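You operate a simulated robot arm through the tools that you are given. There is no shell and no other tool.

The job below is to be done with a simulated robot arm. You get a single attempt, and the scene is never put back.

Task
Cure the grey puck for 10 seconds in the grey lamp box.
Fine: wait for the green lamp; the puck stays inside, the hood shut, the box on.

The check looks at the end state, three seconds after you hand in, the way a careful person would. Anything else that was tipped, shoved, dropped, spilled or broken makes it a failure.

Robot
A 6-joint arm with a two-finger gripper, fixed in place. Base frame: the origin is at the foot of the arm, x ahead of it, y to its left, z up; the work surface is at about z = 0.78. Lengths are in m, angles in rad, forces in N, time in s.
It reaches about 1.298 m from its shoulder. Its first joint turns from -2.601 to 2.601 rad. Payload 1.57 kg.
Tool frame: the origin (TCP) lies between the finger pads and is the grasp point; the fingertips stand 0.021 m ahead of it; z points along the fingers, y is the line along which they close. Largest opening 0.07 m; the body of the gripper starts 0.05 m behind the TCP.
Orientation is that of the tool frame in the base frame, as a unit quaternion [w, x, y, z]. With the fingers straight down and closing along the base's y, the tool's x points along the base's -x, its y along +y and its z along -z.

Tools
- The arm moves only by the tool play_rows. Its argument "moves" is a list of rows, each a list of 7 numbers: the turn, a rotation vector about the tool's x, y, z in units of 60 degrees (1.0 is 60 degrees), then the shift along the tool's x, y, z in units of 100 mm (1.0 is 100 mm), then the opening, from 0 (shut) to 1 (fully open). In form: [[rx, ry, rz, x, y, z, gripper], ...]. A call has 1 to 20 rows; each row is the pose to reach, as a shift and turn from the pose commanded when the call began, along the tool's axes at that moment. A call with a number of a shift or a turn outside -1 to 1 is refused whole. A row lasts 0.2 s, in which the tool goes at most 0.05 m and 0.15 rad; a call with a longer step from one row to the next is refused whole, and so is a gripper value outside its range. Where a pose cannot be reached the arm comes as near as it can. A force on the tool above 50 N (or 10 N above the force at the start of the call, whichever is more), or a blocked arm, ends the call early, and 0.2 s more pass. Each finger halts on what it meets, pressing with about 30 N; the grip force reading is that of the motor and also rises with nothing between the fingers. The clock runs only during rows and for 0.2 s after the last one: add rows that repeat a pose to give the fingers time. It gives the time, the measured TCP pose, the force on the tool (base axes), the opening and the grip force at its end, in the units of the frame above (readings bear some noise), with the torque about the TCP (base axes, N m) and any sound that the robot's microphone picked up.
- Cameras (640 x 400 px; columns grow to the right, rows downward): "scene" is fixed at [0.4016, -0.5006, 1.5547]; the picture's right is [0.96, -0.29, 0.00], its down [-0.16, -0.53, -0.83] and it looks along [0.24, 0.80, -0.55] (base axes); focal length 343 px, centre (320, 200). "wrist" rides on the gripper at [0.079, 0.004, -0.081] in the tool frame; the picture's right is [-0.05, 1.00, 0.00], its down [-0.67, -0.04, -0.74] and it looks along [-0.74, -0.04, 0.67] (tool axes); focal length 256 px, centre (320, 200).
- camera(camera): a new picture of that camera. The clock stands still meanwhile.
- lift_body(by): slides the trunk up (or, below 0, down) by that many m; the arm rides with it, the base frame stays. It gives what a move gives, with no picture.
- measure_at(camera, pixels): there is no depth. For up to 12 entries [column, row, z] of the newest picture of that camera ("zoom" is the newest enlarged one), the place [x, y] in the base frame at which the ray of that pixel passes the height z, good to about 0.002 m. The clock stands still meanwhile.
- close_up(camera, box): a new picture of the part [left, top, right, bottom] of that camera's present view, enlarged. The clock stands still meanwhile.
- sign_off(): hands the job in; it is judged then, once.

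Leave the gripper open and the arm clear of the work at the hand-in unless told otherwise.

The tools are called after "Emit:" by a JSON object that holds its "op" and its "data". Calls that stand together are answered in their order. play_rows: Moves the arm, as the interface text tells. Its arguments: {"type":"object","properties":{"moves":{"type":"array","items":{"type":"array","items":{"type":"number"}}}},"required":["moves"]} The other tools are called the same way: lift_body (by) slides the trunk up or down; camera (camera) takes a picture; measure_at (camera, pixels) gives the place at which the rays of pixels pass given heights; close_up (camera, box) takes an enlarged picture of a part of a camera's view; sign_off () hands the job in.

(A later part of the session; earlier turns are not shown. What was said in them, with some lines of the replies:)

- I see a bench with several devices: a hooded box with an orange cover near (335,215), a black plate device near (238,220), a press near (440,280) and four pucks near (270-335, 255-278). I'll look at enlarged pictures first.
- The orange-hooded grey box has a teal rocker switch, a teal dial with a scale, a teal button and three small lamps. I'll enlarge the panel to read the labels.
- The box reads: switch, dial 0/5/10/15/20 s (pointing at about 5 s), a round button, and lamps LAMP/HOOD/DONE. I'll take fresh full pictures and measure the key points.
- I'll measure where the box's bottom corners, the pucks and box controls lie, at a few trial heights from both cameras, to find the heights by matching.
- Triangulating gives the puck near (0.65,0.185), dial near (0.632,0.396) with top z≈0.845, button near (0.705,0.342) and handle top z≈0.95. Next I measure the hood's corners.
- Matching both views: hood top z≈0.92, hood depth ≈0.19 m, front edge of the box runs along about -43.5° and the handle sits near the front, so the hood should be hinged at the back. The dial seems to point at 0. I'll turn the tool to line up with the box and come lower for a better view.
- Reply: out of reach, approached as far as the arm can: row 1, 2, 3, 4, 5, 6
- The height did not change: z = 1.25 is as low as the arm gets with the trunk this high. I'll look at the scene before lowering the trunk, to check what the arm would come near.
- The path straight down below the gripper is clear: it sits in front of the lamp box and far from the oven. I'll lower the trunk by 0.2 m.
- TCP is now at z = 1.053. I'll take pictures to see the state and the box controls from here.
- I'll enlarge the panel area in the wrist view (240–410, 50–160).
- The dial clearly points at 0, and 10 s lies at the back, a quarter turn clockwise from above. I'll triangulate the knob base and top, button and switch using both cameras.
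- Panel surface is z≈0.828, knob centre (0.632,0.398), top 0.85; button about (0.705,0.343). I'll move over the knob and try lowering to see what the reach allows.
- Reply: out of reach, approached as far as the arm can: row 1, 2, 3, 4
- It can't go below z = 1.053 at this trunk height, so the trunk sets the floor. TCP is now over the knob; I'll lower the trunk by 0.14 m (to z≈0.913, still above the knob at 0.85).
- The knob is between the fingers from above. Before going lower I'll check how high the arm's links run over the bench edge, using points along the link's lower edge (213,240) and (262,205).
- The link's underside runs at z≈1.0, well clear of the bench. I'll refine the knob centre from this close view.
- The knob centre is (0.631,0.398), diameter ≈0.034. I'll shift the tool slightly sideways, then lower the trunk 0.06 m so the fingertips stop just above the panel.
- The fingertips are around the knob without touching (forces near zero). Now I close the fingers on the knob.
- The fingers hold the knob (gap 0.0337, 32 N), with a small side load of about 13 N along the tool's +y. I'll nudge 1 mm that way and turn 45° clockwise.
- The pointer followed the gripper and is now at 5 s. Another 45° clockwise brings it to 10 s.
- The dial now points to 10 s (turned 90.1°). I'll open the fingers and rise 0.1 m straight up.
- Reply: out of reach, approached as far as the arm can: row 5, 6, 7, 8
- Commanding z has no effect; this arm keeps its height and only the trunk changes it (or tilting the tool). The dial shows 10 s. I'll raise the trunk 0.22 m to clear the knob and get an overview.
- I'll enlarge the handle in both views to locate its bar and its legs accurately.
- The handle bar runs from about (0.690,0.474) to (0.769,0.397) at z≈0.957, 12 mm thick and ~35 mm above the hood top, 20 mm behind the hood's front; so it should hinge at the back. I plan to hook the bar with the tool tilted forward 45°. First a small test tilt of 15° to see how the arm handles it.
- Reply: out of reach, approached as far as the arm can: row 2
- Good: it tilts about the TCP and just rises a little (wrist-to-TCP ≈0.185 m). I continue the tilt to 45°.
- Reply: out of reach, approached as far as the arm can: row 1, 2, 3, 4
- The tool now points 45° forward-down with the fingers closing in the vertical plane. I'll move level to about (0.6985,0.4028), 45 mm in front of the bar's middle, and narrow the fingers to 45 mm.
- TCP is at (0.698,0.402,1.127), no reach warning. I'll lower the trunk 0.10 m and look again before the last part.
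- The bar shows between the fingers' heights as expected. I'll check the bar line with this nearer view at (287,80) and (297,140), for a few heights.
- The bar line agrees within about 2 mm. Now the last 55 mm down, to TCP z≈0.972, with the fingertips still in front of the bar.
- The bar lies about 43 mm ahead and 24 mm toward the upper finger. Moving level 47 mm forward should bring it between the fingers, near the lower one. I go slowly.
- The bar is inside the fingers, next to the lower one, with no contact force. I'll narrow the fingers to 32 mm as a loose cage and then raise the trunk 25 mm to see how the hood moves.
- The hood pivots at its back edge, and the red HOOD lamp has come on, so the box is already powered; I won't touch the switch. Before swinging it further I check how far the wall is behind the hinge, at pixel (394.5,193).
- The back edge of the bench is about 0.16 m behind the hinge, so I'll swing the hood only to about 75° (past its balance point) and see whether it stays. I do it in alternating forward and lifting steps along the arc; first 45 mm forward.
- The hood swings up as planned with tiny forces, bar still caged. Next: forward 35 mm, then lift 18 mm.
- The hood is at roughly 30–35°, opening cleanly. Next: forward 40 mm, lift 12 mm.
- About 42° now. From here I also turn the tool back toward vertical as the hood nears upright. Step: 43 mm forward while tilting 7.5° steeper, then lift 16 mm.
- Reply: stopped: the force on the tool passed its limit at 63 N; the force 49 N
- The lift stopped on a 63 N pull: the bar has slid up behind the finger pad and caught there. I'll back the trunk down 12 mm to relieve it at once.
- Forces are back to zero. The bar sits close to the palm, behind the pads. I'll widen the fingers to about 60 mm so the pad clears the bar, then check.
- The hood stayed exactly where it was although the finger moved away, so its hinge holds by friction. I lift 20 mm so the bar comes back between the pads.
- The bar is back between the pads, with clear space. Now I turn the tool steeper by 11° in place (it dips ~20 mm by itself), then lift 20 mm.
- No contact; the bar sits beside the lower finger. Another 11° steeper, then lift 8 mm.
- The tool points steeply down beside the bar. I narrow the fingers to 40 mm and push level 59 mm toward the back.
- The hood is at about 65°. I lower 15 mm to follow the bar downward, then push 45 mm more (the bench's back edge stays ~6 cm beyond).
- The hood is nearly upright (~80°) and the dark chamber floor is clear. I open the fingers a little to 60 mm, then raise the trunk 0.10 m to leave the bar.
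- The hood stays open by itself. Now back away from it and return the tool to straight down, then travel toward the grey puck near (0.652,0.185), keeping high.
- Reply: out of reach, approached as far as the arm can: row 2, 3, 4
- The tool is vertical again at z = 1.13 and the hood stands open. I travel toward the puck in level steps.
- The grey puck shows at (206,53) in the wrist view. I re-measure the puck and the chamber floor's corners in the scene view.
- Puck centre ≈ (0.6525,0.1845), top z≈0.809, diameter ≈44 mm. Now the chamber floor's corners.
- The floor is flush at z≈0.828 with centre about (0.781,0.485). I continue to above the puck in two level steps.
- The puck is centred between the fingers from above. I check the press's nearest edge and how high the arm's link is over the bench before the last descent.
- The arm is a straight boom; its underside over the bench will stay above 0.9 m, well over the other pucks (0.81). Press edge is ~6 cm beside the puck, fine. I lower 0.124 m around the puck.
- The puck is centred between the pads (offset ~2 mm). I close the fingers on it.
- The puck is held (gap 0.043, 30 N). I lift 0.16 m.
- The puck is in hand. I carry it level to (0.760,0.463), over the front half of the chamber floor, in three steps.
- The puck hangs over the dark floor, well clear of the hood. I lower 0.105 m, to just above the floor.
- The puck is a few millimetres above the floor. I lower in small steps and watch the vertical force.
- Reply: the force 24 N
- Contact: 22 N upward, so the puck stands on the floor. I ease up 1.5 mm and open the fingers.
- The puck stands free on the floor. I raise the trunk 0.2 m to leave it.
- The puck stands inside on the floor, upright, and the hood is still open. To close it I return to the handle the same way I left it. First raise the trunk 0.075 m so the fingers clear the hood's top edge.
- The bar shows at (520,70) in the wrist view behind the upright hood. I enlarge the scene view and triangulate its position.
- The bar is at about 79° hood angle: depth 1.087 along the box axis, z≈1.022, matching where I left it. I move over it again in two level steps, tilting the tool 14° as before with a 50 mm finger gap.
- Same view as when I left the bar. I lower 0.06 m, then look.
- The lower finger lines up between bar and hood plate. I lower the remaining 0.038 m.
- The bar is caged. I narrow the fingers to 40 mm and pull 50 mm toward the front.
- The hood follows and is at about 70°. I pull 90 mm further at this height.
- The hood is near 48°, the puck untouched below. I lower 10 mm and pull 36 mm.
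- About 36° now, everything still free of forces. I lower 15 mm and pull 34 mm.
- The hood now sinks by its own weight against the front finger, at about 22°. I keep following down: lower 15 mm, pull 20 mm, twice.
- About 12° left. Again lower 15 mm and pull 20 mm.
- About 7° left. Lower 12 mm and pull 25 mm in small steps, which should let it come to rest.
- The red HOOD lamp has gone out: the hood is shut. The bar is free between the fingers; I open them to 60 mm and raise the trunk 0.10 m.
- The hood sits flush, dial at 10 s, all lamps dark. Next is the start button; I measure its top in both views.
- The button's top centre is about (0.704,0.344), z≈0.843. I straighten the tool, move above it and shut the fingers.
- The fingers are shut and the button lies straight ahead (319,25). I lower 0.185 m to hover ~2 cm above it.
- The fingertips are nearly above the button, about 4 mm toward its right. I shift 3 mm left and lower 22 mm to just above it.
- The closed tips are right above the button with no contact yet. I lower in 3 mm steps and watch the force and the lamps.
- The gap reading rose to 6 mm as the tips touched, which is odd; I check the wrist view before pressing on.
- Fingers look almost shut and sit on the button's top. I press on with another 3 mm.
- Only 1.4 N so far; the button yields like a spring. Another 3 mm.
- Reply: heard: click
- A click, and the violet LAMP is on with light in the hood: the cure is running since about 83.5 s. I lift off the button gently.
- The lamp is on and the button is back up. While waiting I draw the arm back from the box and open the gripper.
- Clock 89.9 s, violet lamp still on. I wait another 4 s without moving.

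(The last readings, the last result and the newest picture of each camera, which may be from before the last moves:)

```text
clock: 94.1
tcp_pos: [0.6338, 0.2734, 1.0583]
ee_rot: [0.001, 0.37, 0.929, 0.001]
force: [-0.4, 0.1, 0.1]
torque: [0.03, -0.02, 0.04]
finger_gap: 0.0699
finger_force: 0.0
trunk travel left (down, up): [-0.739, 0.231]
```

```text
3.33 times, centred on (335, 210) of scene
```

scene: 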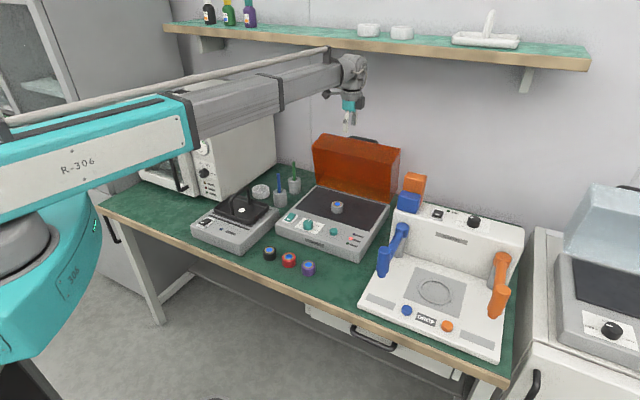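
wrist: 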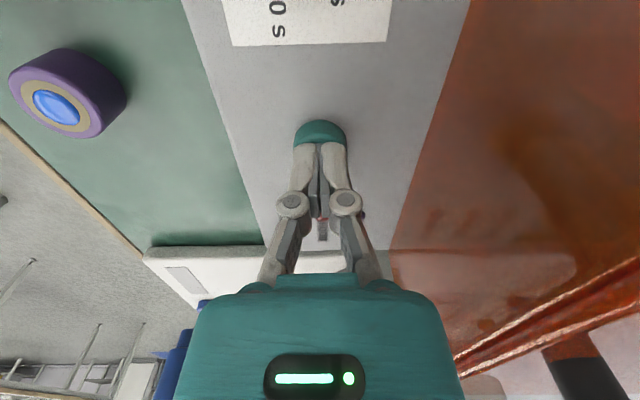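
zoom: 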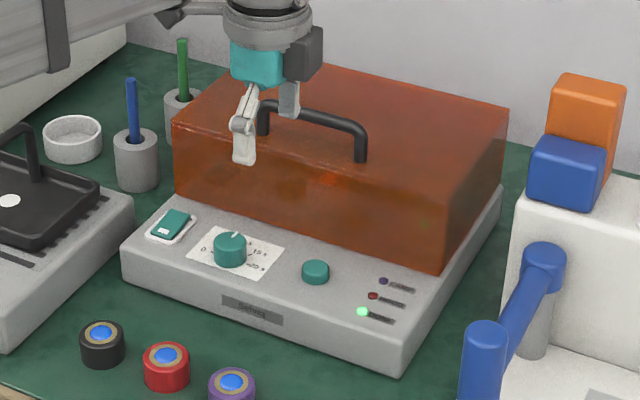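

The green DONE lamp is lit and the violet lamp is off. I raise the arm 0.15 m to be well clear and check the whole scene.

Emit:
{"op": "lift_body", "data": {"by": 0.15}}

Emit:
{"op": "camera", "data": {"camera": "scene"}}

Emit:
{"op": "close_up", "data": {"camera": "scene", "box": [180, 150, 400, 290]}}

Emit:
{"op": "close_up", "data": {"camera": "scene", "box": [320, 215, 380, 255]}}

```text
clock: 95.8
tcp_pos: [0.6333, 0.2729, 1.2081]
ee_rot: [-0.001, 0.37, 0.929, 0.001]
force: [-0.6, -0.1, 1.0]
torque: [-0.01, 0.0, 0.05]
finger_gap: 0.07
finger_force: 0.0
trunk travel left (down, up): [-0.889, 0.081]
```

```text
taken
```

scene: 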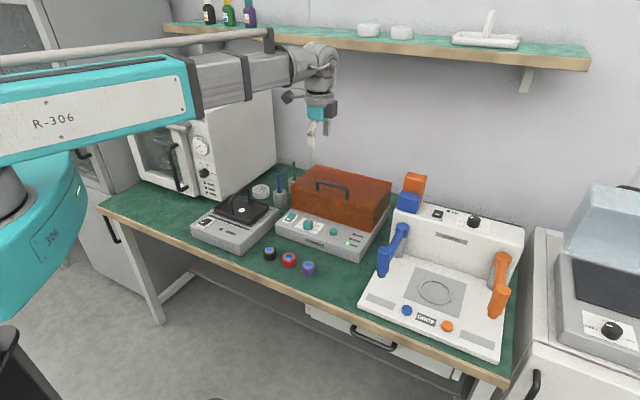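

```text
2.86 times, centred on (290, 220) of scene
```

zoom: 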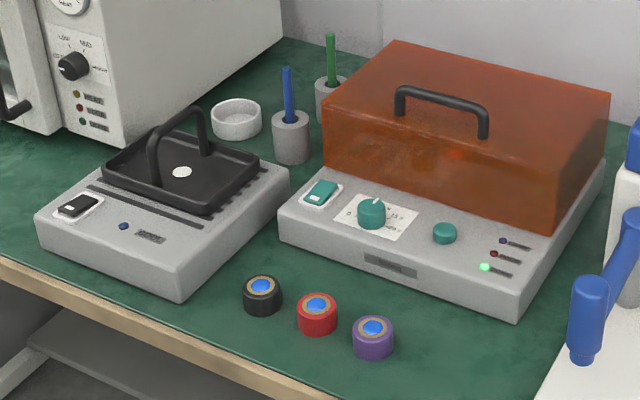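

```text
10.00 times, centred on (350, 235) of scene
```

zoom: 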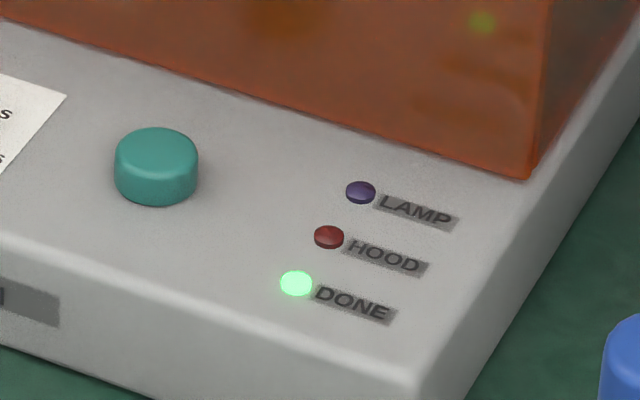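

DONE is green and HOOD is dark. The hood is shut with the puck inside, the dial is at 10 s and the box is still on. The other pucks and devices look unmoved, and the arm is clear with its gripper open, so I hand in now.

Emit:
{"op": "sign_off", "data": {}}

```text
The job is handed in.
```

The grey puck has been cured for 10 seconds in the lamp box, and I've handed the job in. The green DONE lamp came on at the end.

- **Box:** it was already on, so I never touched its switch. The dial is at 10 s.
- **Hood and puck:** the hood is shut and its red warning lamp is off. The puck is inside on the chamber floor.
- **Everything else:** the other pucks and devices look unmoved. The arm is raised clear of the bench with its gripper open.

One thing went less smoothly. While I was opening the hood, the handle caught behind a finger pad and the pull reached 63 N before the arm stopped. I backed off at once. The hood opened and closed normally after that, and I saw no damage.
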